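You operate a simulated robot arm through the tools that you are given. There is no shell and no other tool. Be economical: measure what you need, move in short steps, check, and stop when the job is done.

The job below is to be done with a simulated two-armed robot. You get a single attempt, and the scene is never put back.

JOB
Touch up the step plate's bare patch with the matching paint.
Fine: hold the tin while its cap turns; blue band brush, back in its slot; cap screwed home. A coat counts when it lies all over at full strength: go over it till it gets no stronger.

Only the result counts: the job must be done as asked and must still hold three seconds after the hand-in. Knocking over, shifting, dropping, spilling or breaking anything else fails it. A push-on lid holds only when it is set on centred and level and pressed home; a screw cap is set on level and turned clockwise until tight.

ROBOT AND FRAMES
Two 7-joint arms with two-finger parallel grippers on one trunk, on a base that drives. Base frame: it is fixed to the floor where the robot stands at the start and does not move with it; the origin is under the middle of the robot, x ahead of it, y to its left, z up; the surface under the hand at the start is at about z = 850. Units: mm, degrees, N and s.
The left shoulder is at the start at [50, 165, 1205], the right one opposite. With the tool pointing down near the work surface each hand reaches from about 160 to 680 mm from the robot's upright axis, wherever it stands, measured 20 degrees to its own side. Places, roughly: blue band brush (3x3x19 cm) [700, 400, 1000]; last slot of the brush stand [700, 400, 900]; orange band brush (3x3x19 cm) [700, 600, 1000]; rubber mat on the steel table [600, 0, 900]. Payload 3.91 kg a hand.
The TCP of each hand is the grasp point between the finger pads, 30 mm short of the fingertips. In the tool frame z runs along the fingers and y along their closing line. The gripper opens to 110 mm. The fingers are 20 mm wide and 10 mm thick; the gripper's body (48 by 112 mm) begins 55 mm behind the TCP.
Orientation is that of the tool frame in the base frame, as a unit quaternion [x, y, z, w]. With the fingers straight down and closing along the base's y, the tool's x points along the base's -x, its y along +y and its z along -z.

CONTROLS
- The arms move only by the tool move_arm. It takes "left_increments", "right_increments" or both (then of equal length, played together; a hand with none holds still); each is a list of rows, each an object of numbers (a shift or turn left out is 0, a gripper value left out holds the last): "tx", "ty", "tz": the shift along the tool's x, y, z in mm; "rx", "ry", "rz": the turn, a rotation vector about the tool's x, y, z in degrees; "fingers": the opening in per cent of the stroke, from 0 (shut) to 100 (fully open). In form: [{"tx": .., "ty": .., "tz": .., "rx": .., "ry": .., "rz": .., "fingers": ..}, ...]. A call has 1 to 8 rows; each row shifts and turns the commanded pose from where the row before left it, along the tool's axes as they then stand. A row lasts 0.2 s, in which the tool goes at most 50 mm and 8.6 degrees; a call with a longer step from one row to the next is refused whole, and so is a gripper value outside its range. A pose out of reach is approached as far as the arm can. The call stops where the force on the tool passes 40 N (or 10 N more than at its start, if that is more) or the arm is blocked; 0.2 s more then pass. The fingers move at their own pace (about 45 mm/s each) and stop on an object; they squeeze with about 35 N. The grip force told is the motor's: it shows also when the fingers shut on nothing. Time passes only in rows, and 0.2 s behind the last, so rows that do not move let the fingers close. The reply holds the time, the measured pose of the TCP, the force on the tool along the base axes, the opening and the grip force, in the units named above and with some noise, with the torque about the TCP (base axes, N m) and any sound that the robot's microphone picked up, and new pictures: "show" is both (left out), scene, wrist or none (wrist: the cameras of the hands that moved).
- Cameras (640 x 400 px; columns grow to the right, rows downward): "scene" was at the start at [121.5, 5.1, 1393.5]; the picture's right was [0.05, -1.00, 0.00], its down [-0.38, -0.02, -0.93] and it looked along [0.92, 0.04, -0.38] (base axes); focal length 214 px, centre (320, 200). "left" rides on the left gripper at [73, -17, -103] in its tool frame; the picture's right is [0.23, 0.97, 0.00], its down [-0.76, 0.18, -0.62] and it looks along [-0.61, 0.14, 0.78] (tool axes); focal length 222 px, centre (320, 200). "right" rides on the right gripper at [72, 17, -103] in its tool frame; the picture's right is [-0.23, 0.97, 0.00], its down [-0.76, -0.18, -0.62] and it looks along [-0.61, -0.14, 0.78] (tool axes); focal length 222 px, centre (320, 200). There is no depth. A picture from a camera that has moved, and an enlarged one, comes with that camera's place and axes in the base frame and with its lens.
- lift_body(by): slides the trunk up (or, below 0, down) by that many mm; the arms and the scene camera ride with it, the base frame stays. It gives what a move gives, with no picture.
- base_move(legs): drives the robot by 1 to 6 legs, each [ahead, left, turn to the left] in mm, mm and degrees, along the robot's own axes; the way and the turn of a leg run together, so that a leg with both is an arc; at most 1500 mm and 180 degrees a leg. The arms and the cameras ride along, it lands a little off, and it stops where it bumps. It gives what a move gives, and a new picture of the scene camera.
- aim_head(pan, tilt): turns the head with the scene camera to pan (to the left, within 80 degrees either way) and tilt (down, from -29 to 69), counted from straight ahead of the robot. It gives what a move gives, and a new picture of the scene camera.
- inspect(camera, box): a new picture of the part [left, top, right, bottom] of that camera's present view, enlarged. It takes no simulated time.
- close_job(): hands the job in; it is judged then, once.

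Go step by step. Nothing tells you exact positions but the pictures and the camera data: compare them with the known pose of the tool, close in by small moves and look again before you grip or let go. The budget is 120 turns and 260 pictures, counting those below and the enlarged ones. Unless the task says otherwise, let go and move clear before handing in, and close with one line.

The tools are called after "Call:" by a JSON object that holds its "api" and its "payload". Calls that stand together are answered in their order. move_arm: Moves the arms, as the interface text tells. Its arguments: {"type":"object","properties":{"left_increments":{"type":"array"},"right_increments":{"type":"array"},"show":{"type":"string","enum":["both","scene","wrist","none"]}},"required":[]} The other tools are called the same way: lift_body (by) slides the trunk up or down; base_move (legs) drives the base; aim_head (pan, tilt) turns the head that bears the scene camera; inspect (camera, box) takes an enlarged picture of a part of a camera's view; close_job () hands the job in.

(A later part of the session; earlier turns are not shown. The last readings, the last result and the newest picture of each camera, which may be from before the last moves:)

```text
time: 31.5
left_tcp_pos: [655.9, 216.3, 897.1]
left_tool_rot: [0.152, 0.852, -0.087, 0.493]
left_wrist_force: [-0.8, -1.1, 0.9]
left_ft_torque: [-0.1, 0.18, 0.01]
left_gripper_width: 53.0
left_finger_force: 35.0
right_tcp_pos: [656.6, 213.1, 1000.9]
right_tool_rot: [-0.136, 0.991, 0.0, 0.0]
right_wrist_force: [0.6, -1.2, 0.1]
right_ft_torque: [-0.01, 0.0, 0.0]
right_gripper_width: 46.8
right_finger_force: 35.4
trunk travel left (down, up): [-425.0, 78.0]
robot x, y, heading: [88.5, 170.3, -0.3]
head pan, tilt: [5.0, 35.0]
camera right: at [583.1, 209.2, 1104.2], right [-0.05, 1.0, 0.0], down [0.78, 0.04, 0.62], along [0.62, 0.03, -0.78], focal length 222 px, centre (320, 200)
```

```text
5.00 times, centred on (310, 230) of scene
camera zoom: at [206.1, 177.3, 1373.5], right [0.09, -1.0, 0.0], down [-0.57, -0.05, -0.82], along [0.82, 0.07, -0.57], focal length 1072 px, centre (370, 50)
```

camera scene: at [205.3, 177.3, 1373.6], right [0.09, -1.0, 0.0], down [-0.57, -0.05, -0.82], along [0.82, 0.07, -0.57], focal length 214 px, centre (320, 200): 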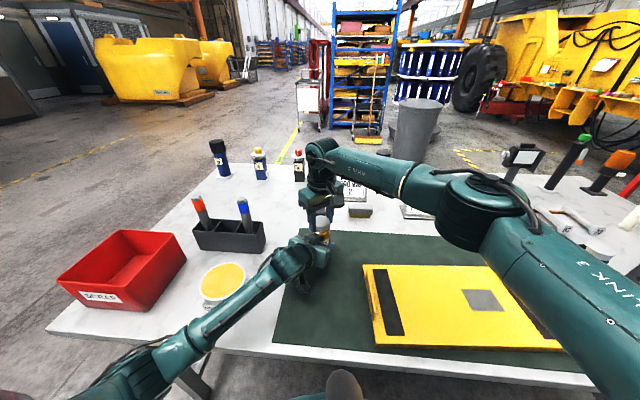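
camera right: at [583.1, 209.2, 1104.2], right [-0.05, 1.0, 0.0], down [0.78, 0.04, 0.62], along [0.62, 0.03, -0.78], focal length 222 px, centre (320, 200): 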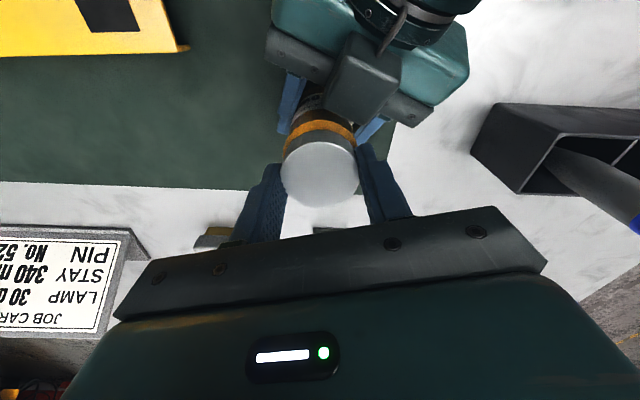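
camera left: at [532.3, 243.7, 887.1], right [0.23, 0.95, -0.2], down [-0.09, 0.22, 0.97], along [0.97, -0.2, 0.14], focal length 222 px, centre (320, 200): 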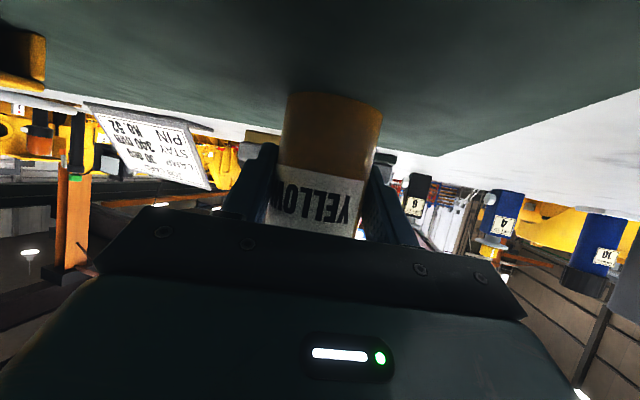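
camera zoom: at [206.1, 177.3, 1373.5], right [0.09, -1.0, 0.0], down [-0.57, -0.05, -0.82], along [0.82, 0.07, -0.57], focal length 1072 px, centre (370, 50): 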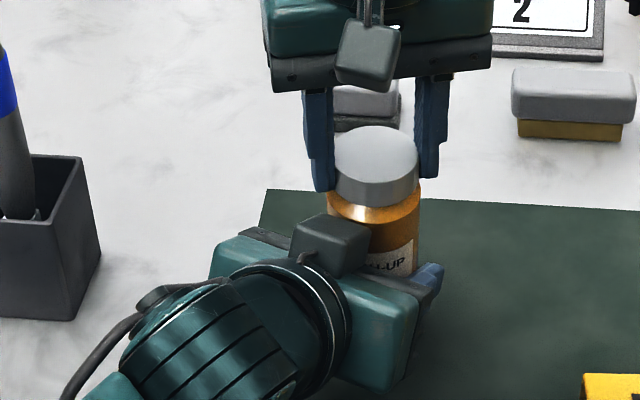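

The force on the cap has dropped to nearly zero, so it may be free. I try a gentle lift.

Call:
{"api": "move_arm", "payload": {"right_increments": [{"tz": -2}, {"tz": -2}, {"tz": -2}], "show": "none"}}

Call:
{"api": "inspect", "payload": {"camera": "scene", "box": [270, 190, 350, 270]}}

```text
time: 32.3
left_tcp_pos: [656.1, 216.5, 897.2]
left_tool_rot: [0.152, 0.852, -0.088, 0.493]
left_wrist_force: [-0.4, -0.7, 0.3]
left_ft_torque: [-0.07, 0.17, 0.04]
left_gripper_width: 53.0
left_finger_force: 35.5
right_tcp_pos: [657.1, 214.3, 1007.0]
right_tool_rot: [-0.137, 0.991, 0.0, 0.0]
right_wrist_force: [0.5, -0.7, 0.5]
right_ft_torque: [0.01, 0.0, 0.0]
right_gripper_width: 46.7
right_finger_force: 35.2
trunk travel left (down, up): [-425.0, 78.0]
robot x, y, heading: [90.3, 172.8, 0.1]
head pan, tilt: [5.0, 35.0]
```

```text
5.00 times, centred on (310, 230) of scene
camera zoom: at [206.2, 177.4, 1373.5], right [0.09, -1.0, 0.0], down [-0.57, -0.05, -0.82], along [0.82, 0.07, -0.57], focal length 1072 px, centre (370, 50)
```

zoom: 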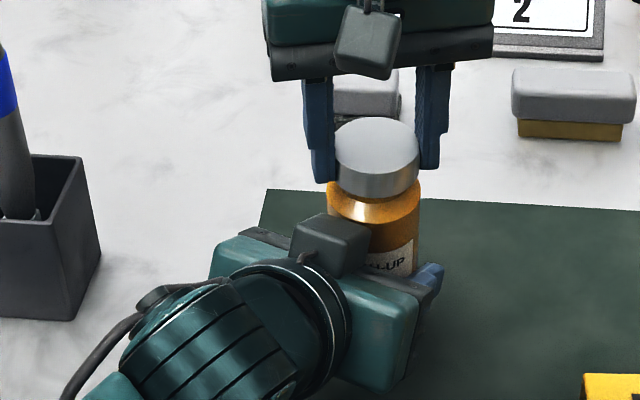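

The cap is off and in the right hand. I carry it up and park it to the right, clear of the work.

Call:
{"api": "move_arm", "payload": {"right_increments": [{"tz": -20}, {"tz": -40}, {"tz": -40}, {"tx": 34, "ty": -33.5, "tz": -12.3}, {"tx": 34, "ty": -33.5, "tz": -12.3}, {"tx": 34, "ty": -33.5, "tz": -12.3}, {"tx": 34, "ty": -33.5, "tz": -12.3}, {"tx": 34, "ty": -33.5, "tz": -12.3}], "show": "none"}}

Call:
{"api": "move_arm", "payload": {"right_increments": [{"tx": 34, "ty": -33.5, "tz": -12.3}, {"tx": 34, "ty": -33.5, "tz": -12.3}, {"tx": 34, "ty": -33.5, "tz": -12.3}, {"tx": 34, "ty": -33.5, "tz": -12.3}, {"tx": 34, "ty": -33.5, "tz": -12.3}], "left_increments": [{"fingers": 60}, {"fingers": 100}, {}, {}, {}]}}

Call:
{"api": "inspect", "payload": {"camera": "scene", "box": [180, 180, 340, 280]}}

```text
time: 34.1
left_tcp_pos: [655.0, 215.6, 897.2]
left_tool_rot: [0.152, 0.852, -0.088, 0.493]
left_wrist_force: [-1.0, 0.0, -0.3]
left_ft_torque: [-0.08, 0.16, 0.02]
left_gripper_width: 53.0
left_finger_force: 35.0
right_tcp_pos: [540.8, 6.9, 1166.0]
right_tool_rot: [-0.137, 0.991, -0.001, 0.001]
right_wrist_force: [0.2, -0.3, -0.8]
right_ft_torque: [-0.02, 0.0, -0.03]
right_gripper_width: 46.7
right_finger_force: 35.0
trunk travel left (down, up): [-425.0, 78.0]
robot x, y, heading: [89.6, 168.3, -0.1]
head pan, tilt: [5.0, 35.0]
```

```text
time: 35.3
left_tcp_pos: [655.2, 216.4, 898.4]
left_tool_rot: [0.153, 0.851, -0.088, 0.494]
left_wrist_force: [-0.1, 0.5, 0.0]
left_ft_torque: [-0.01, -0.03, 0.02]
left_gripper_width: 109.9
left_finger_force: 0.1
right_tcp_pos: [421.5, -200.6, 1227.3]
right_tool_rot: [-0.138, 0.99, 0.001, 0.0]
right_wrist_force: [-0.1, 0.0, -0.9]
right_ft_torque: [0.0, 0.0, 0.0]
right_gripper_width: 46.7
right_finger_force: 34.8
trunk travel left (down, up): [-425.0, 78.0]
robot x, y, heading: [85.6, 169.2, -0.1]
head pan, tilt: [5.0, 35.0]
camera scene: at [205.4, 177.0, 1373.6], right [0.09, -1.0, 0.0], down [-0.57, -0.05, -0.82], along [0.82, 0.07, -0.57], focal length 214 px, centre (320, 200)
camera right: at [346.9, -204.9, 1331.7], right [-0.05, 1.0, 0.0], down [0.78, 0.04, 0.62], along [0.62, 0.03, -0.78], focal length 222 px, centre (320, 200)
camera left: at [531.1, 242.5, 887.2], right [0.23, 0.95, -0.2], down [-0.09, 0.22, 0.97], along [0.97, -0.21, 0.14], focal length 222 px, centre (320, 200)
```

scene: 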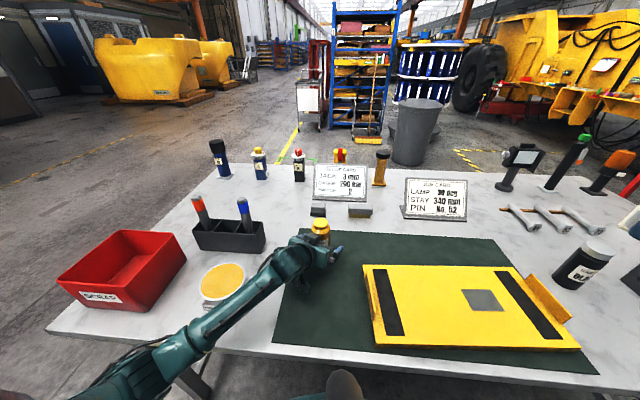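
right: 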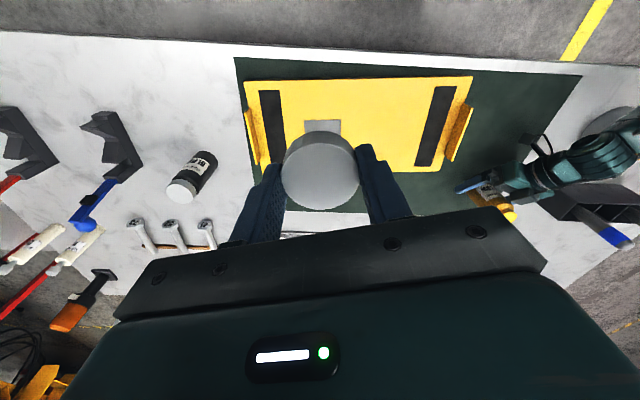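
left: 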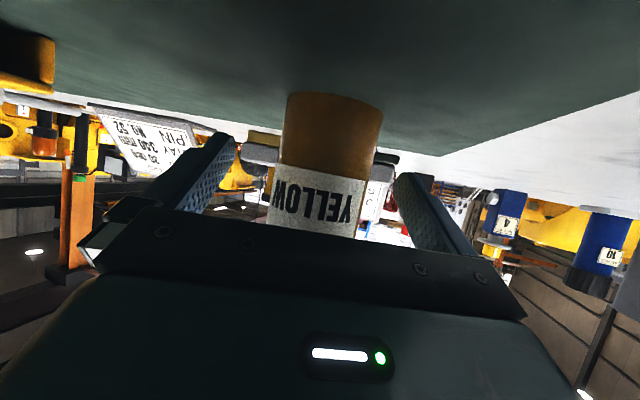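

```text
4.00 times, centred on (260, 230) of scene
camera zoom: at [205.4, 177.0, 1373.6], right [0.09, -1.0, 0.0], down [-0.57, -0.05, -0.82], along [0.82, 0.07, -0.57], focal length 858 px, centre (560, 80)
```

zoom: 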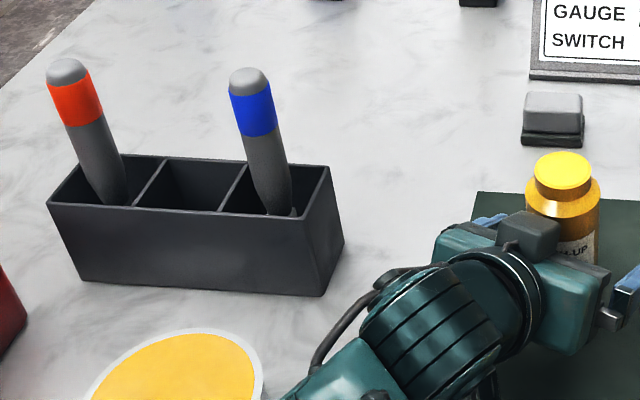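

The tin stands open with yellow paint visible. The blue brush stands upright in the last slot at about [671, 433], top near z 1040. Next I back the left hand off, raise it and turn the fingers down.

Call:
{"api": "move_arm", "payload": {"left_increments": [{"tz": -40}, {"tz": -40}, {"tz": -40}, {"tx": -42, "tz": -25}, {"tx": -42, "tz": -25}, {"tx": -42, "tz": -25}, {"ry": 8.57}, {"ry": 8.57}], "show": "none"}}

Call:
{"api": "move_arm", "payload": {"left_increments": [{"ry": 8.57}, {"ry": 8.57}, {"ry": 8.57}, {"ry": 8.57}, {"ry": 8.57}, {"rz": -6.67}, {"rz": -6.67}, {"rz": -6.66}]}}

```text
time: 37.1
left_tcp_pos: [556.7, 250.4, 1104.4]
left_tool_rot: [0.165, 0.916, -0.066, 0.36]
left_wrist_force: [-0.6, -0.3, -0.5]
left_ft_torque: [0.01, -0.02, -0.01]
left_gripper_width: 110.1
left_finger_force: 0.0
right_tcp_pos: [422.0, -199.0, 1228.5]
right_tool_rot: [-0.136, 0.991, -0.001, 0.0]
right_wrist_force: [-0.1, -0.1, 0.8]
right_ft_torque: [0.01, 0.01, -0.05]
right_gripper_width: 46.6
right_finger_force: 34.9
trunk travel left (down, up): [-425.0, 78.0]
robot x, y, heading: [91.6, 168.7, -0.3]
head pan, tilt: [5.0, 35.0]
```

```text
time: 38.9
left_tcp_pos: [555.1, 253.1, 1103.6]
left_tool_rot: [0.002, 1.0, 0.001, 0.001]
left_wrist_force: [-0.4, -0.4, 0.7]
left_ft_torque: [-0.04, 0.0, -0.01]
left_gripper_width: 110.1
left_finger_force: 0.0
right_tcp_pos: [422.5, -198.0, 1227.5]
right_tool_rot: [-0.137, 0.991, 0.0, 0.0]
right_wrist_force: [0.8, 0.9, -0.7]
right_ft_torque: [-0.03, 0.03, -0.02]
right_gripper_width: 46.6
right_finger_force: 35.0
trunk travel left (down, up): [-425.0, 78.0]
robot x, y, heading: [90.6, 168.3, 0.0]
head pan, tilt: [5.0, 35.0]
camera scene: at [206.3, 177.5, 1373.5], right [0.09, -1.0, 0.0], down [-0.57, -0.05, -0.82], along [0.82, 0.07, -0.57], focal length 214 px, centre (320, 200)
camera left: at [482.5, 235.8, 1208.4], right [-0.22, 0.97, 0.0], down [0.76, 0.17, 0.62], along [0.61, 0.14, -0.78], focal length 222 px, centre (320, 200)
```

scene: 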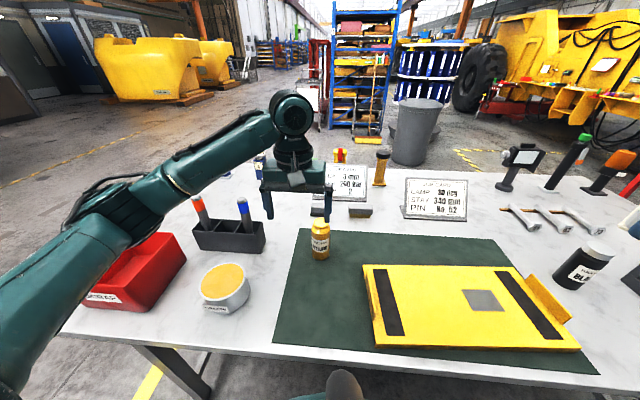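
left: 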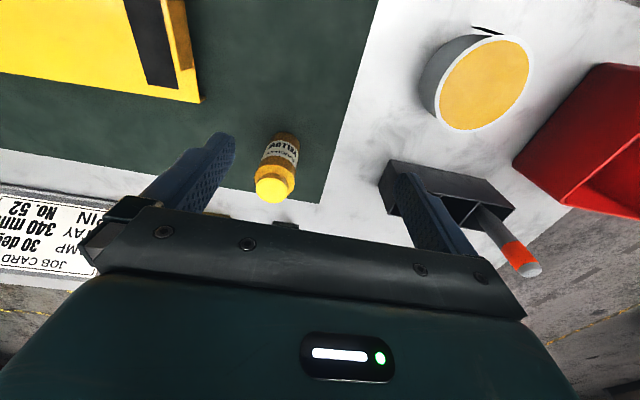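

Now I move the left hand above the blue brush.

Call:
{"api": "move_arm", "payload": {"left_increments": [{"tz": -36}, {"tx": -21, "ty": 36}, {"tx": -21, "ty": 36}, {"tx": -21, "ty": 36}, {"tx": -21, "ty": 36}, {"tx": -21, "ty": 36}]}}

Call:
{"api": "inspect", "payload": {"camera": "scene", "box": [180, 140, 340, 260]}}

```text
time: 40.3
left_tcp_pos: [664.3, 432.4, 1142.9]
left_tool_rot: [0.004, 1.0, -0.001, 0.0]
left_wrist_force: [0.4, 0.4, -0.1]
left_ft_torque: [0.0, 0.02, -0.02]
left_gripper_width: 109.9
left_finger_force: 0.0
right_tcp_pos: [421.5, -200.3, 1227.7]
right_tool_rot: [-0.136, 0.991, -0.002, 0.0]
right_wrist_force: [0.3, -0.4, -0.1]
right_ft_torque: [0.0, -0.01, 0.02]
right_gripper_width: 46.3
right_finger_force: 35.1
trunk travel left (down, up): [-425.0, 78.0]
robot x, y, heading: [90.8, 168.7, -0.0]
head pan, tilt: [5.0, 35.0]
camera scene: at [206.6, 177.8, 1373.4], right [0.09, -1.0, 0.0], down [-0.57, -0.05, -0.82], along [0.82, 0.07, -0.57], focal length 214 px, centre (320, 200)
camera left: at [591.3, 414.3, 1247.0], right [-0.22, 0.98, 0.0], down [0.76, 0.17, 0.62], along [0.61, 0.14, -0.78], focal length 222 px, centre (320, 200)
```

scene: 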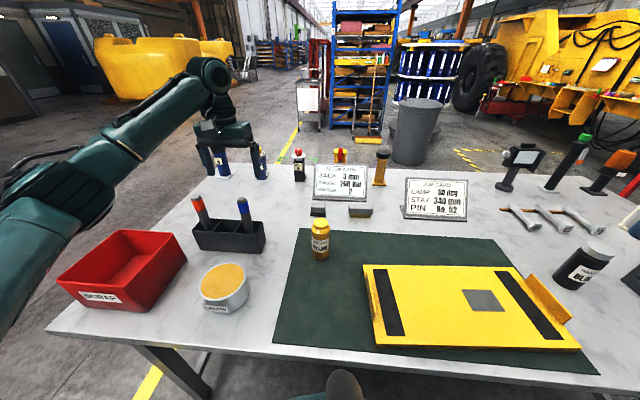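
left: 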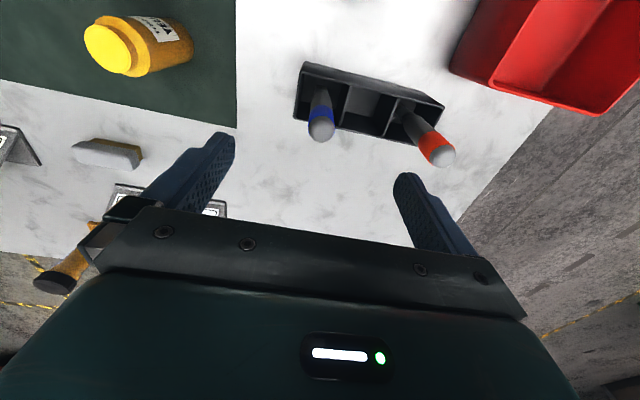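

```text
3.33 times, centred on (260, 200) of scene
camera zoom: at [206.6, 177.8, 1373.4], right [0.09, -1.0, 0.0], down [-0.57, -0.05, -0.82], along [0.82, 0.07, -0.57], focal length 715 px, centre (520, 200)
```

zoom: 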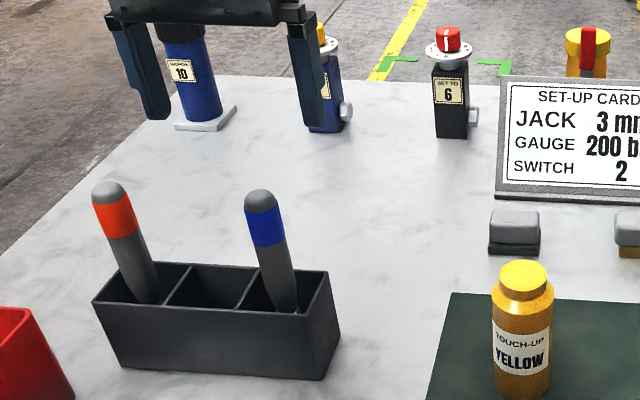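

Call:
{"api": "inspect", "payload": {"camera": "left", "box": [280, 50, 400, 150]}}

```text
4.00 times, centred on (340, 100) of left
camera zoom: at [591.3, 414.3, 1247.0], right [-0.22, 0.98, 0.0], down [0.76, 0.17, 0.62], along [0.61, 0.14, -0.78], focal length 888 px, centre (240, 600)
```

zoom: 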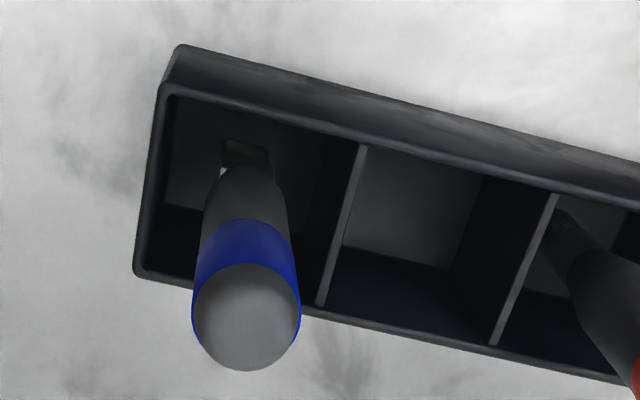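

The brush is vertical at about [670.5, 435]. I lower the left hand around its handle, with the fingertips staying above the stand rim.

Call:
{"api": "move_arm", "payload": {"left_increments": [{"tx": -6.2, "ty": 2.6, "tz": 30, "fingers": 60}, {"tz": 40}, {"tz": 40}, {"tz": 30}, {"tz": 8}]}}

Call:
{"api": "inspect", "payload": {"camera": "scene", "box": [180, 160, 300, 260]}}

```text
time: 41.5
left_tcp_pos: [670.1, 435.3, 993.8]
left_tool_rot: [0.003, 1.0, 0.0, 0.002]
left_wrist_force: [0.9, -0.7, 0.3]
left_ft_torque: [-0.01, -0.02, 0.01]
left_gripper_width: 66.3
left_finger_force: 0.0
right_tcp_pos: [421.9, -200.2, 1227.2]
right_tool_rot: [-0.136, 0.991, -0.001, 0.0]
right_wrist_force: [-1.1, 0.2, 0.3]
right_ft_torque: [-0.01, 0.03, 0.0]
right_gripper_width: 46.7
right_finger_force: 34.4
trunk travel left (down, up): [-425.0, 78.0]
robot x, y, heading: [88.4, 167.0, 0.0]
head pan, tilt: [5.0, 35.0]
camera scene: at [206.3, 177.5, 1373.5], right [0.09, -1.0, 0.0], down [-0.57, -0.05, -0.82], along [0.82, 0.07, -0.57], focal length 214 px, centre (320, 200)
camera left: at [596.7, 418.1, 1097.8], right [-0.22, 0.98, 0.0], down [0.76, 0.17, 0.63], along [0.61, 0.14, -0.78], focal length 222 px, centre (320, 200)
```

scene: 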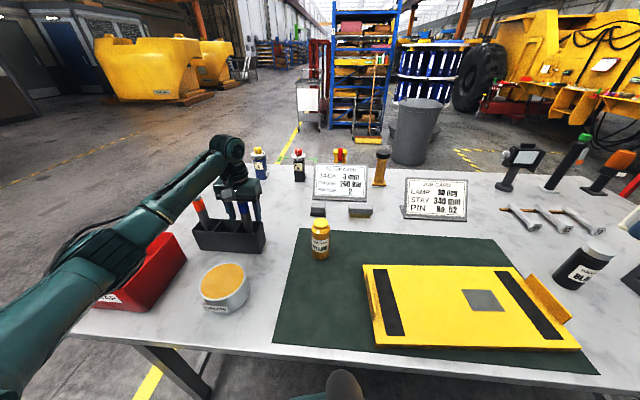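
left: 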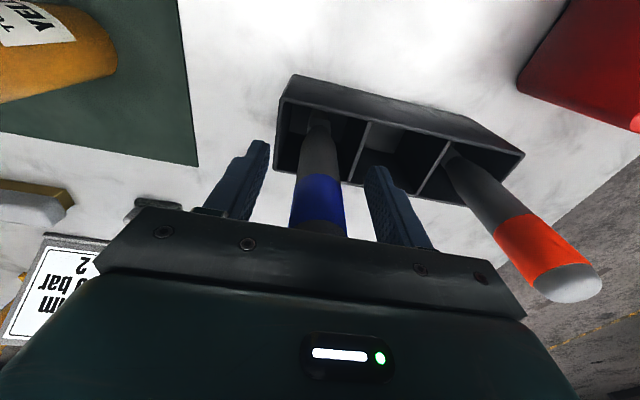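

```text
4.00 times, centred on (240, 210) of scene
camera zoom: at [206.3, 177.5, 1373.5], right [0.09, -1.0, 0.0], down [-0.57, -0.05, -0.82], along [0.82, 0.07, -0.57], focal length 858 px, centre (640, 160)
```

zoom: 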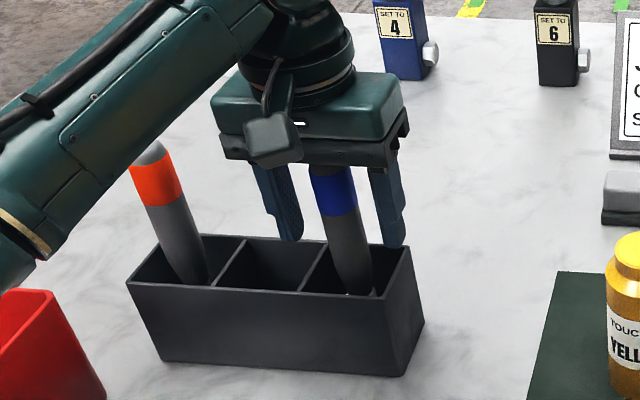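

The fingers straddle the handle. I grip the brush and lift it out.

Call:
{"api": "move_arm", "payload": {"left_increments": [{"fingers": 0}, {}, {}, {}], "show": "none"}}

Call:
{"api": "move_arm", "payload": {"left_increments": [{"tz": -20}, {"tz": -40}, {"tz": -45}, {"tz": -45}, {"tz": -10}]}}

Call:
{"api": "inspect", "payload": {"camera": "scene", "box": [180, 120, 300, 260]}}

```text
time: 42.5
left_tcp_pos: [670.4, 434.4, 993.2]
left_tool_rot: [0.003, 1.0, 0.0, 0.001]
left_wrist_force: [0.1, -0.3, 0.0]
left_ft_torque: [-0.01, 0.01, 0.01]
left_gripper_width: 25.4
left_finger_force: 35.3
right_tcp_pos: [421.9, -199.9, 1227.4]
right_tool_rot: [-0.136, 0.991, 0.0, 0.0]
right_wrist_force: [0.1, 0.2, -0.4]
right_ft_torque: [-0.03, 0.02, 0.03]
right_gripper_width: 46.7
right_finger_force: 35.3
trunk travel left (down, up): [-425.0, 78.0]
robot x, y, heading: [91.0, 172.8, 0.1]
head pan, tilt: [5.0, 35.0]
```

```text
time: 43.7
left_tcp_pos: [665.8, 436.3, 1151.3]
left_tool_rot: [0.003, 1.0, -0.001, 0.001]
left_wrist_force: [-1.6, -0.6, -0.9]
left_ft_torque: [-0.01, 0.05, 0.02]
left_gripper_width: 25.8
left_finger_force: 34.8
right_tcp_pos: [421.6, -200.0, 1227.5]
right_tool_rot: [-0.137, 0.991, 0.0, 0.001]
right_wrist_force: [-0.1, 0.8, 0.4]
right_ft_torque: [-0.01, 0.0, -0.01]
right_gripper_width: 46.5
right_finger_force: 35.0
trunk travel left (down, up): [-425.0, 78.0]
robot x, y, heading: [90.4, 173.1, 0.1]
head pan, tilt: [5.0, 35.0]
camera scene: at [206.4, 177.5, 1373.4], right [0.09, -1.0, 0.0], down [-0.57, -0.05, -0.82], along [0.82, 0.07, -0.57], focal length 214 px, centre (320, 200)
camera left: at [594.9, 418.9, 1255.0], right [-0.22, 0.98, 0.0], down [0.76, 0.17, 0.62], along [0.61, 0.14, -0.78], focal length 222 px, centre (320, 200)
```

scene: 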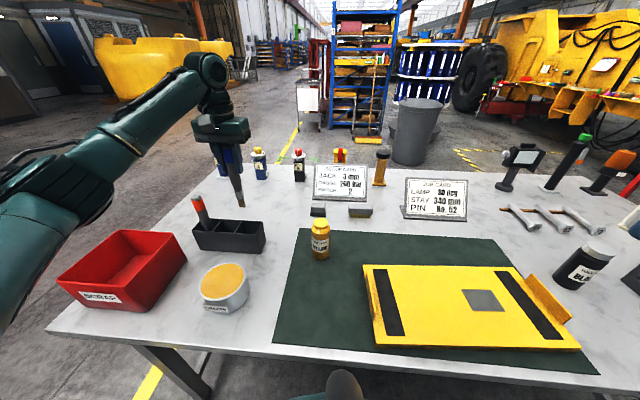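
left: 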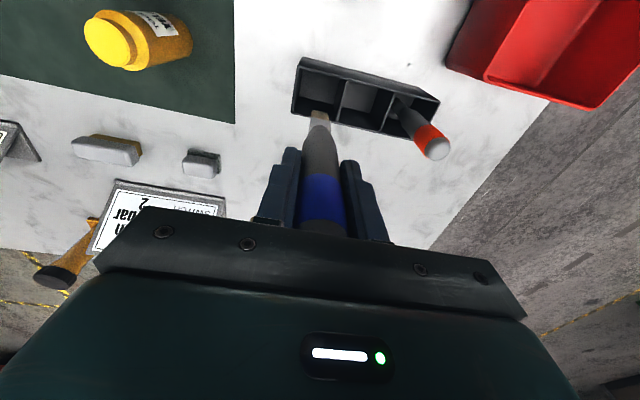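

```text
2.86 times, centred on (240, 190) of scene
camera zoom: at [206.4, 177.5, 1373.4], right [0.09, -1.0, 0.0], down [-0.57, -0.05, -0.82], along [0.82, 0.07, -0.57], focal length 613 px, centre (549, 229)
```

zoom: 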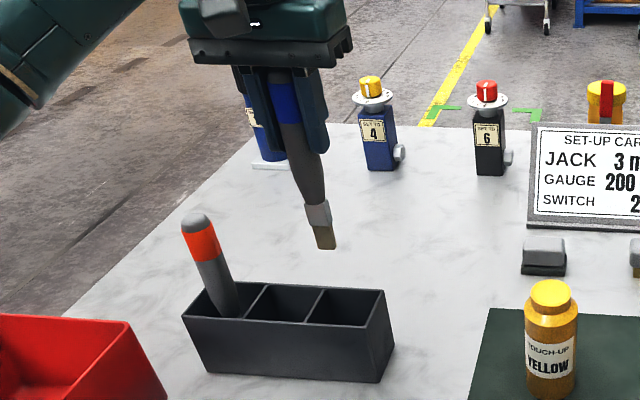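

The brush is held, and its bristle tip is about 137 mm below the TCP. I move it over the open tin at about [657.5, 213.7].

Call:
{"api": "move_arm", "payload": {"left_increments": [{"tz": -8}, {"tx": 1.7, "ty": -44.5}, {"tx": 1.7, "ty": -44.5}, {"tx": 1.7, "ty": -44.5}, {"tx": 1.7, "ty": -44.5}, {"tx": 1.7, "ty": -44.5}]}}

Call:
{"api": "inspect", "payload": {"camera": "scene", "box": [270, 160, 370, 260]}}

Call:
{"api": "inspect", "payload": {"camera": "left", "box": [260, 60, 380, 160]}}

```text
time: 45.1
left_tcp_pos: [658.9, 209.5, 1161.3]
left_tool_rot: [0.002, 1.0, 0.0, 0.002]
left_wrist_force: [0.2, -0.4, 0.1]
left_ft_torque: [0.0, -0.02, 0.01]
left_gripper_width: 26.0
left_finger_force: 34.7
right_tcp_pos: [421.7, -201.5, 1227.5]
right_tool_rot: [-0.137, 0.991, 0.0, 0.0]
right_wrist_force: [0.4, 1.1, -1.1]
right_ft_torque: [0.04, -0.02, 0.0]
right_gripper_width: 46.8
right_finger_force: 34.8
trunk travel left (down, up): [-425.0, 78.0]
robot x, y, heading: [86.6, 168.6, 0.0]
head pan, tilt: [5.0, 35.0]
camera scene: at [206.2, 176.1, 1373.5], right [0.09, -1.0, 0.0], down [-0.57, -0.05, -0.82], along [0.82, 0.07, -0.57], focal length 214 px, centre (320, 200)
camera left: at [586.4, 192.2, 1264.5], right [-0.22, 0.98, 0.0], down [0.76, 0.17, 0.62], along [0.61, 0.14, -0.78], focal length 222 px, centre (320, 200)
```

scene: 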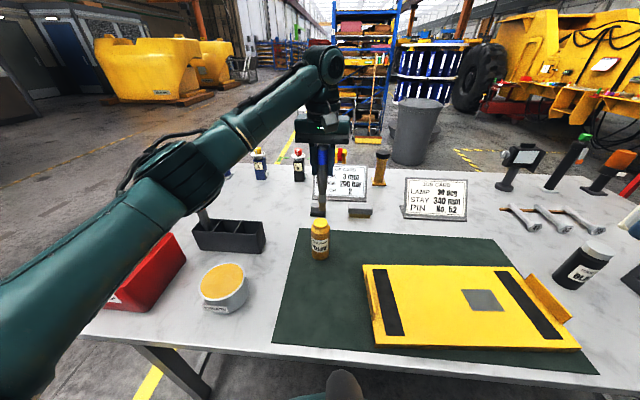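
left: 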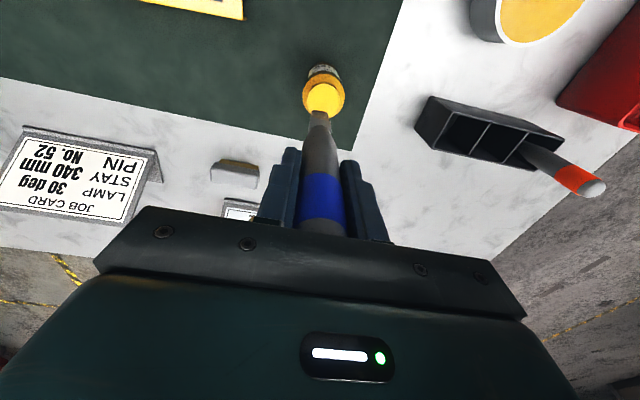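

```text
4.00 times, centred on (320, 210) of scene
camera zoom: at [206.2, 176.1, 1373.5], right [0.09, -1.0, 0.0], down [-0.57, -0.05, -0.82], along [0.82, 0.07, -0.57], focal length 858 px, centre (320, 160)
```

zoom: 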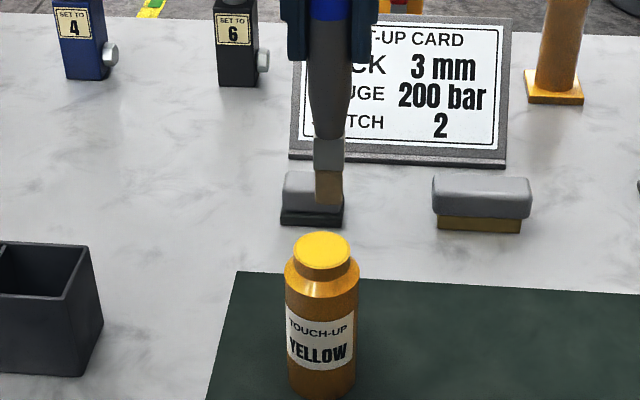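

```text
4.00 times, centred on (320, 110) of left
camera zoom: at [586.4, 192.2, 1264.5], right [-0.22, 0.98, 0.0], down [0.76, 0.17, 0.62], along [0.61, 0.14, -0.78], focal length 888 px, centre (320, 560)
```

zoom: 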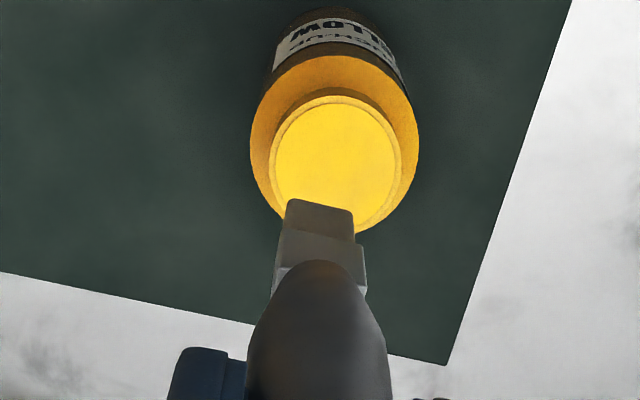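

The tin mouth is at about [657, 214] and the bristle tip at about [660, 209]. I shift accordingly and dip about 25 mm below the rim.

Call:
{"api": "move_arm", "payload": {"left_increments": [{"tx": 2.5, "ty": 5}, {"tz": 25}, {"tz": 10}], "show": "wrist"}}

Call:
{"api": "inspect", "payload": {"camera": "scene", "box": [280, 180, 360, 260]}}

Call:
{"api": "inspect", "payload": {"camera": "left", "box": [260, 60, 380, 160]}}

```text
time: 45.9
left_tcp_pos: [654.9, 215.4, 1124.3]
left_tool_rot: [0.003, 1.0, 0.001, 0.001]
left_wrist_force: [-0.5, -0.5, -1.0]
left_ft_torque: [0.0, -0.01, 0.0]
left_gripper_width: 25.8
left_finger_force: 35.2
right_tcp_pos: [422.2, -200.5, 1228.0]
right_tool_rot: [-0.136, 0.991, 0.0, 0.0]
right_wrist_force: [-0.2, -0.8, -0.3]
right_ft_torque: [0.01, 0.0, 0.01]
right_gripper_width: 46.6
right_finger_force: 35.1
trunk travel left (down, up): [-425.0, 78.0]
robot x, y, heading: [89.5, 167.7, -0.0]
head pan, tilt: [5.0, 35.0]
camera left: at [582.7, 197.7, 1227.7], right [-0.22, 0.98, 0.0], down [0.76, 0.17, 0.62], along [0.61, 0.14, -0.78], focal length 222 px, centre (320, 200)
```

left: 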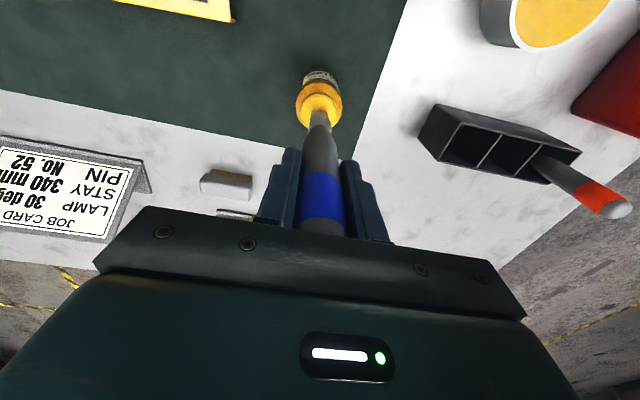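

```text
5.00 times, centred on (320, 220) of scene
camera zoom: at [206.2, 177.4, 1373.5], right [0.09, -1.0, 0.0], down [-0.57, -0.05, -0.82], along [0.82, 0.07, -0.57], focal length 1072 px, centre (320, 100)
```

zoom: 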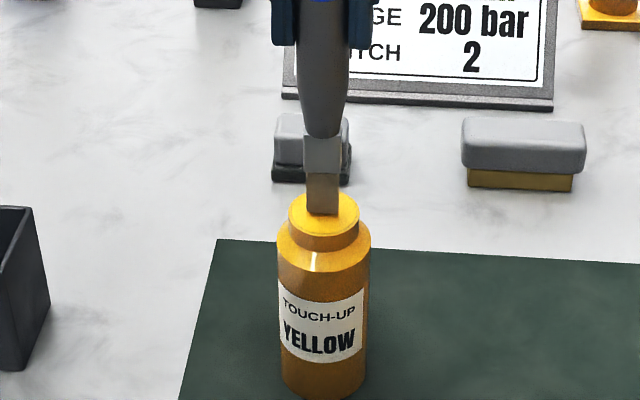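

```text
4.00 times, centred on (320, 110) of left
camera zoom: at [582.7, 197.7, 1227.7], right [-0.22, 0.98, 0.0], down [0.76, 0.17, 0.62], along [0.61, 0.14, -0.78], focal length 888 px, centre (320, 560)
```

zoom: 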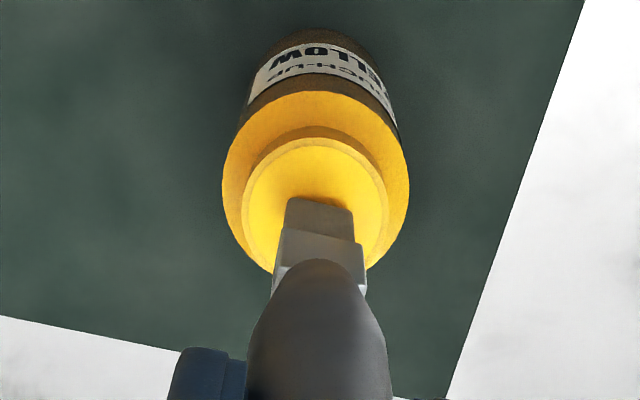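

Tip and mouth line up in both views. I dip.

Call:
{"api": "move_arm", "payload": {"left_increments": [{"tz": 10}, {"tz": 10}, {"tz": 10}, {}], "show": "wrist"}}

Call:
{"api": "inspect", "payload": {"camera": "scene", "box": [280, 180, 360, 260]}}

```text
time: 46.6
left_tcp_pos: [654.0, 215.5, 1110.6]
left_tool_rot: [0.003, 1.0, -0.002, 0.008]
left_wrist_force: [-4.2, 1.7, 17.5]
left_ft_torque: [0.21, 0.59, 0.02]
left_gripper_width: 26.1
left_finger_force: 35.0
right_tcp_pos: [421.6, -200.1, 1227.6]
right_tool_rot: [-0.136, 0.991, 0.0, 0.0]
right_wrist_force: [0.6, -0.3, 0.5]
right_ft_torque: [0.04, 0.03, -0.02]
right_gripper_width: 46.6
right_finger_force: 35.3
trunk travel left (down, up): [-425.0, 78.0]
robot x, y, heading: [87.3, 172.8, 0.1]
head pan, tilt: [5.0, 35.0]
stopped in row 3 (left hand): the force on the tool passed its limit at 49 N (the readings are from after the stop); the commanded pose is now the measured one
camera left: at [579.6, 199.5, 1213.7], right [-0.22, 0.98, -0.01], down [0.75, 0.17, 0.63], along [0.62, 0.13, -0.77], focal length 222 px, centre (320, 200)
```

left: 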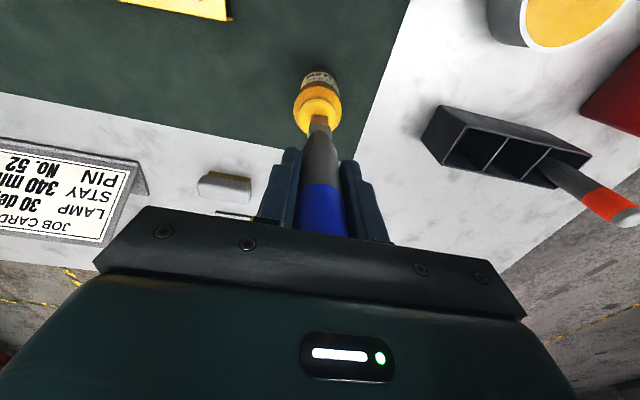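

```text
5.00 times, centred on (320, 220) of scene
camera zoom: at [204.9, 177.6, 1373.4], right [0.09, -1.0, 0.0], down [-0.57, -0.05, -0.82], along [0.82, 0.07, -0.57], focal length 1072 px, centre (320, 100)
```

zoom: 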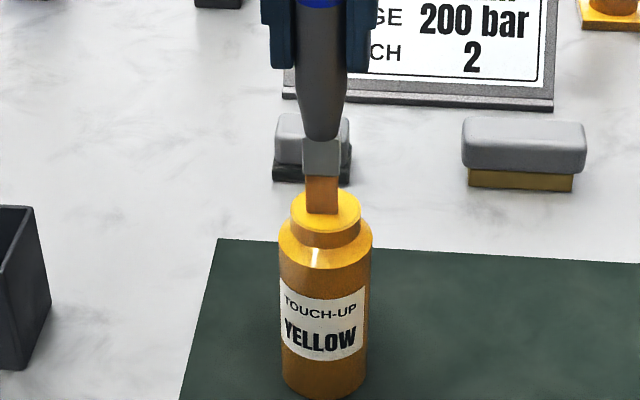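

The bristles met the paint surface at the mouth and have taken on colour. I lift, re-level the hand and check the load.

Call:
{"api": "move_arm", "payload": {"left_increments": [{"tz": -15}, {"tz": -25}, {"ry": 0.9, "rx": -0.2}], "show": "none"}}

Call:
{"api": "inspect", "payload": {"camera": "scene", "box": [280, 170, 360, 260]}}

Call:
{"api": "inspect", "payload": {"camera": "left", "box": [260, 60, 380, 160]}}

```text
time: 47.4
left_tcp_pos: [655.0, 216.6, 1147.0]
left_tool_rot: [0.004, 1.0, 0.001, -0.002]
left_wrist_force: [-0.7, -0.3, -0.2]
left_ft_torque: [0.01, -0.03, 0.0]
left_gripper_width: 25.6
left_finger_force: 34.9
right_tcp_pos: [422.8, -200.8, 1228.5]
right_tool_rot: [-0.137, 0.991, -0.001, 0.0]
right_wrist_force: [-0.6, -0.1, 0.2]
right_ft_torque: [0.0, 0.03, 0.01]
right_gripper_width: 46.9
right_finger_force: 35.9
trunk travel left (down, up): [-425.0, 78.0]
robot x, y, heading: [89.7, 170.6, -0.1]
head pan, tilt: [5.0, 35.0]
```

```text
4.44 times, centred on (320, 215) of scene
camera zoom: at [206.6, 177.5, 1373.4], right [0.09, -1.0, 0.0], down [-0.57, -0.05, -0.82], along [0.82, 0.07, -0.57], focal length 953 px, centre (320, 133)
```

zoom: 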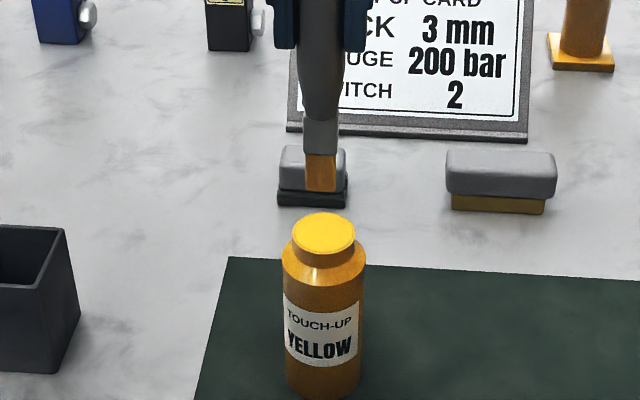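

```text
4.00 times, centred on (320, 110) of left
camera zoom: at [582.5, 198.4, 1251.2], right [-0.22, 0.98, 0.0], down [0.77, 0.17, 0.62], along [0.6, 0.14, -0.78], focal length 888 px, centre (320, 560)
```

zoom: 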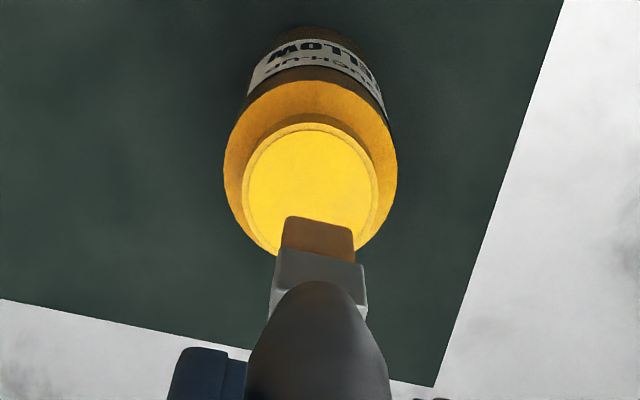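

The bristles are loaded, with the tip now about 129 mm below the TCP. I raise the brush and drive right so the left hand reaches the patch comfortably while still reaching the tin.

Call:
{"api": "move_arm", "payload": {"left_increments": [{"tz": -40}, {"tz": -20}], "show": "none"}}

Call:
{"api": "base_move", "payload": {"legs": [[0, -245, 0]]}}

Call:
{"api": "inspect", "payload": {"camera": "scene", "box": [220, 250, 460, 400]}}

```text
time: 48.0
left_tcp_pos: [656.3, 213.9, 1206.6]
left_tool_rot: [0.003, 1.0, 0.0, -0.002]
left_wrist_force: [-0.5, -0.2, -1.4]
left_ft_torque: [-0.02, -0.05, -0.01]
left_gripper_width: 25.6
left_finger_force: 35.1
right_tcp_pos: [421.3, -200.7, 1227.3]
right_tool_rot: [-0.137, 0.991, 0.0, 0.001]
right_wrist_force: [0.6, 0.4, -0.3]
right_ft_torque: [0.0, -0.01, -0.01]
right_gripper_width: 46.9
right_finger_force: 34.8
trunk travel left (down, up): [-425.0, 78.0]
robot x, y, heading: [90.6, 170.0, 0.1]
head pan, tilt: [5.0, 35.0]
```

```text
time: 50.8
left_tcp_pos: [657.3, -28.3, 1206.7]
left_tool_rot: [-0.002, 1.0, 0.0, -0.002]
left_wrist_force: [0.8, 0.7, -1.1]
left_ft_torque: [0.02, 0.0, 0.01]
left_gripper_width: 25.6
left_finger_force: 35.2
right_tcp_pos: [426.8, -444.6, 1227.4]
right_tool_rot: [-0.141, 0.99, -0.001, 0.0]
right_wrist_force: [0.0, -0.1, 0.2]
right_ft_torque: [0.03, 0.02, 0.01]
right_gripper_width: 46.7
right_finger_force: 34.8
trunk travel left (down, up): [-425.0, 78.0]
robot x, y, heading: [88.6, -79.7, 0.7]
head pan, tilt: [5.0, 35.0]
camera scene: at [207.4, -68.9, 1373.4], right [0.1, -1.0, 0.0], down [-0.57, -0.05, -0.82], along [0.82, 0.08, -0.57], focal length 214 px, centre (320, 200)
```

scene: 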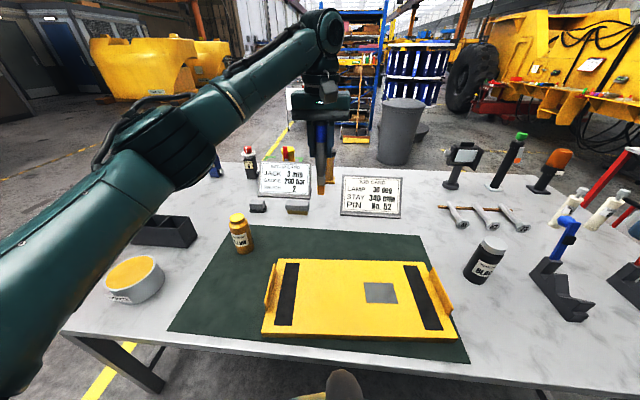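

```text
2.67 times, centred on (340, 325) of scene
camera zoom: at [207.4, -68.9, 1373.4], right [0.1, -1.0, 0.0], down [-0.57, -0.05, -0.82], along [0.82, 0.08, -0.57], focal length 572 px, centre (267, -133)
```

zoom: 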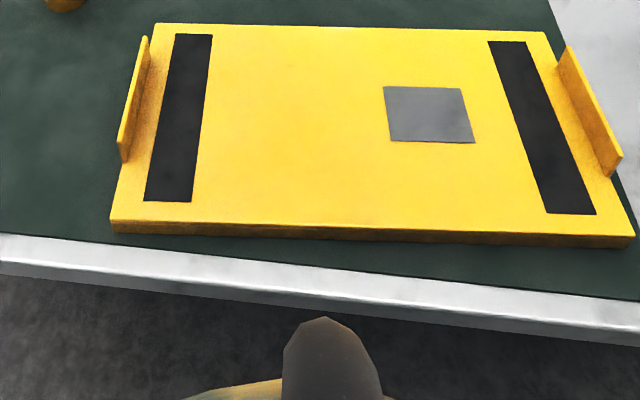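

The patch is centred at about [534, -191], roughly 55 mm along x by 77 mm along y. I bring the brush above it.

Call:
{"api": "move_arm", "payload": {"left_increments": [{"tx": 20.5, "ty": -27.2, "tz": 24.5}, {"tx": 20.5, "ty": -27.2, "tz": 24.5}, {"tx": 20.5, "ty": -27.2, "tz": 24.5}, {"tx": 20.5, "ty": -27.2, "tz": 24.5}, {"tx": 20.5, "ty": -27.2, "tz": 24.5}, {"tx": 20.5, "ty": -27.2, "tz": 24.5}, {"tz": 20}]}}

Call:
{"api": "inspect", "payload": {"camera": "scene", "box": [320, 230, 480, 350]}}

Call:
{"api": "inspect", "payload": {"camera": "left", "box": [220, 40, 420, 180]}}

```text
time: 52.4
left_tcp_pos: [535.2, -187.4, 1036.4]
left_tool_rot: [-0.001, 1.0, 0.0, -0.001]
left_wrist_force: [-0.1, -0.1, -1.2]
left_ft_torque: [-0.01, 0.04, 0.0]
left_gripper_width: 25.9
left_finger_force: 34.7
right_tcp_pos: [426.3, -445.4, 1227.1]
right_tool_rot: [-0.141, 0.99, -0.001, 0.0]
right_wrist_force: [-0.2, 0.5, -0.8]
right_ft_torque: [0.0, 0.0, 0.06]
right_gripper_width: 46.7
right_finger_force: 35.3
trunk travel left (down, up): [-425.0, 78.0]
robot x, y, heading: [91.4, -77.5, 0.5]
head pan, tilt: [5.0, 35.0]
camera scene: at [207.6, -68.3, 1373.5], right [0.1, -1.0, 0.0], down [-0.57, -0.06, -0.82], along [0.82, 0.08, -0.57], focal length 214 px, centre (320, 200)
camera left: at [462.1, -206.7, 1140.8], right [-0.23, 0.97, 0.0], down [0.76, 0.18, 0.62], along [0.6, 0.14, -0.78], focal length 222 px, centre (320, 200)
```

scene: 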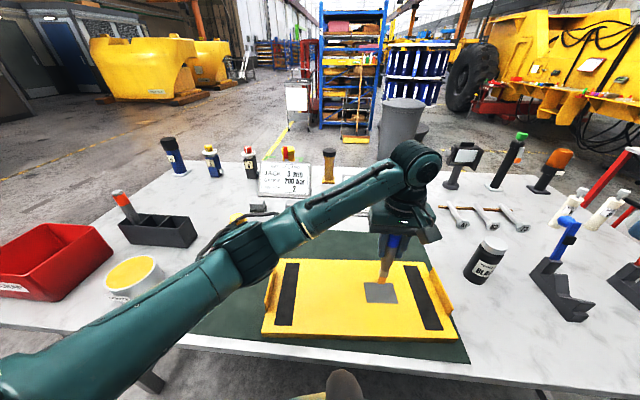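
left: 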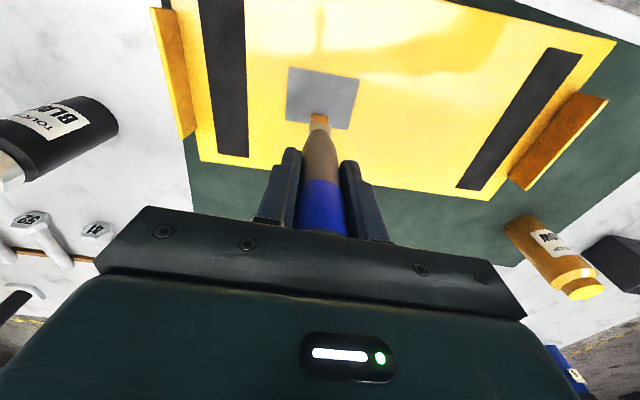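

```text
3.33 times, centred on (400, 290) of scene
camera zoom: at [207.6, -68.3, 1373.5], right [0.1, -1.0, 0.0], down [-0.57, -0.06, -0.82], along [0.82, 0.08, -0.57], focal length 715 px, centre (53, -100)
```

zoom: 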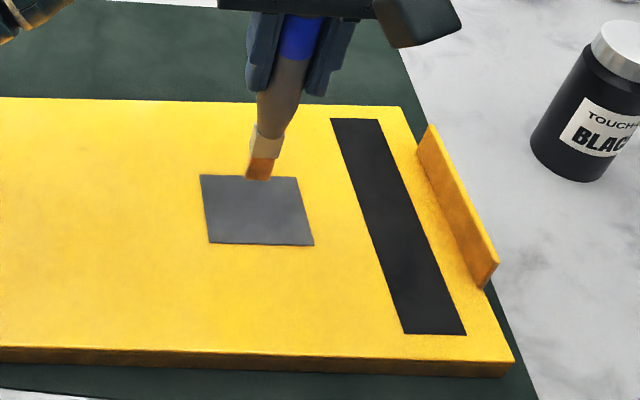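

```text
2.86 times, centred on (320, 110) of left
camera zoom: at [462.1, -206.7, 1140.8], right [-0.23, 0.97, 0.0], down [0.76, 0.18, 0.62], along [0.6, 0.14, -0.78], focal length 635 px, centre (320, 457)
```

zoom: 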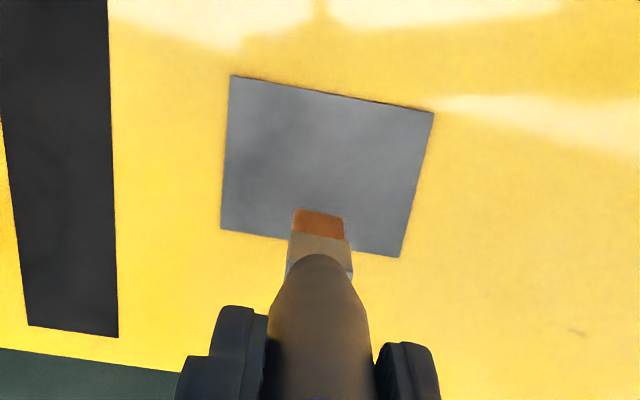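

Tip and patch are located: patch corners near x 501–562, y -152 to -230, tip about 126 mm below the TCP. I go to the first stroke's start and feel for contact.

Call:
{"api": "move_arm", "payload": {"left_increments": [{"tx": 31, "ty": 26.7}, {"tz": 30}, {"tz": 6}, {"tz": 2}, {"tz": 2}], "show": "none"}}

Call:
{"api": "inspect", "payload": {"camera": "scene", "box": [340, 250, 440, 330]}}

Call:
{"api": "inspect", "payload": {"camera": "left", "box": [260, 50, 380, 130]}}

```text
time: 53.4
left_tcp_pos: [502.3, -164.2, 1008.1]
left_tool_rot: [-0.001, 1.0, -0.001, 0.002]
left_wrist_force: [-2.5, 3.8, 15.0]
left_ft_torque: [0.6, 0.37, 0.0]
left_gripper_width: 26.1
left_finger_force: 34.9
right_tcp_pos: [425.1, -444.3, 1229.4]
right_tool_rot: [-0.141, 0.99, -0.001, 0.0]
right_wrist_force: [0.7, -1.2, 0.6]
right_ft_torque: [0.03, 0.01, 0.0]
right_gripper_width: 46.8
right_finger_force: 35.1
trunk travel left (down, up): [-425.0, 78.0]
robot x, y, heading: [91.5, -72.6, 0.5]
head pan, tilt: [5.0, 35.0]
stopped in row 4 (left hand): the force on the tool passed its limit at 44 N (the readings are from after the stop); the commanded pose is now the measured one
```

```text
5.00 times, centred on (390, 290) of scene
camera zoom: at [206.1, -68.2, 1373.4], right [0.1, -1.0, 0.0], down [-0.57, -0.06, -0.82], along [0.82, 0.08, -0.57], focal length 1072 px, centre (-30, -250)
```

zoom: 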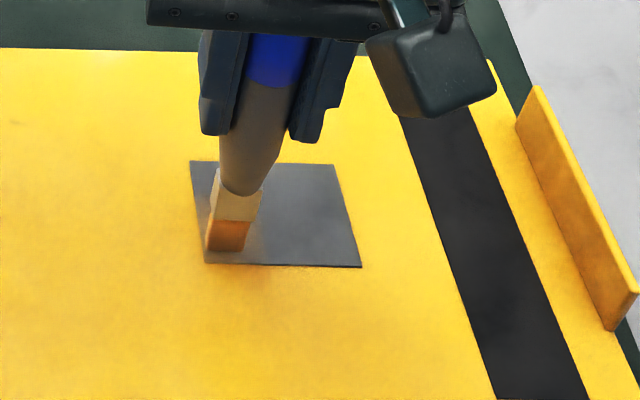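

```text
5.00 times, centred on (320, 90) of left
camera zoom: at [429.8, -181.6, 1111.4], right [-0.23, 0.97, 0.0], down [0.76, 0.18, 0.63], along [0.61, 0.14, -0.78], focal length 1111 px, centre (320, 750)
```

zoom: 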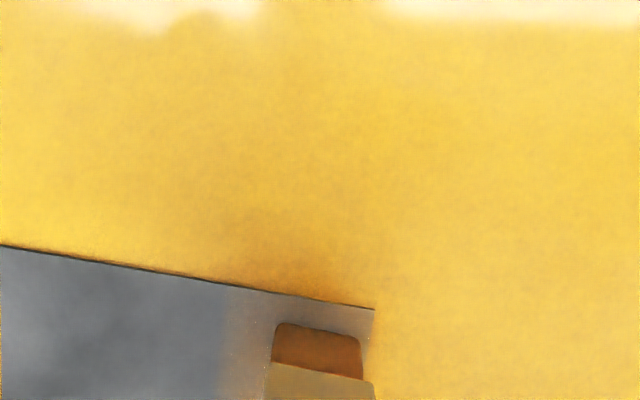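

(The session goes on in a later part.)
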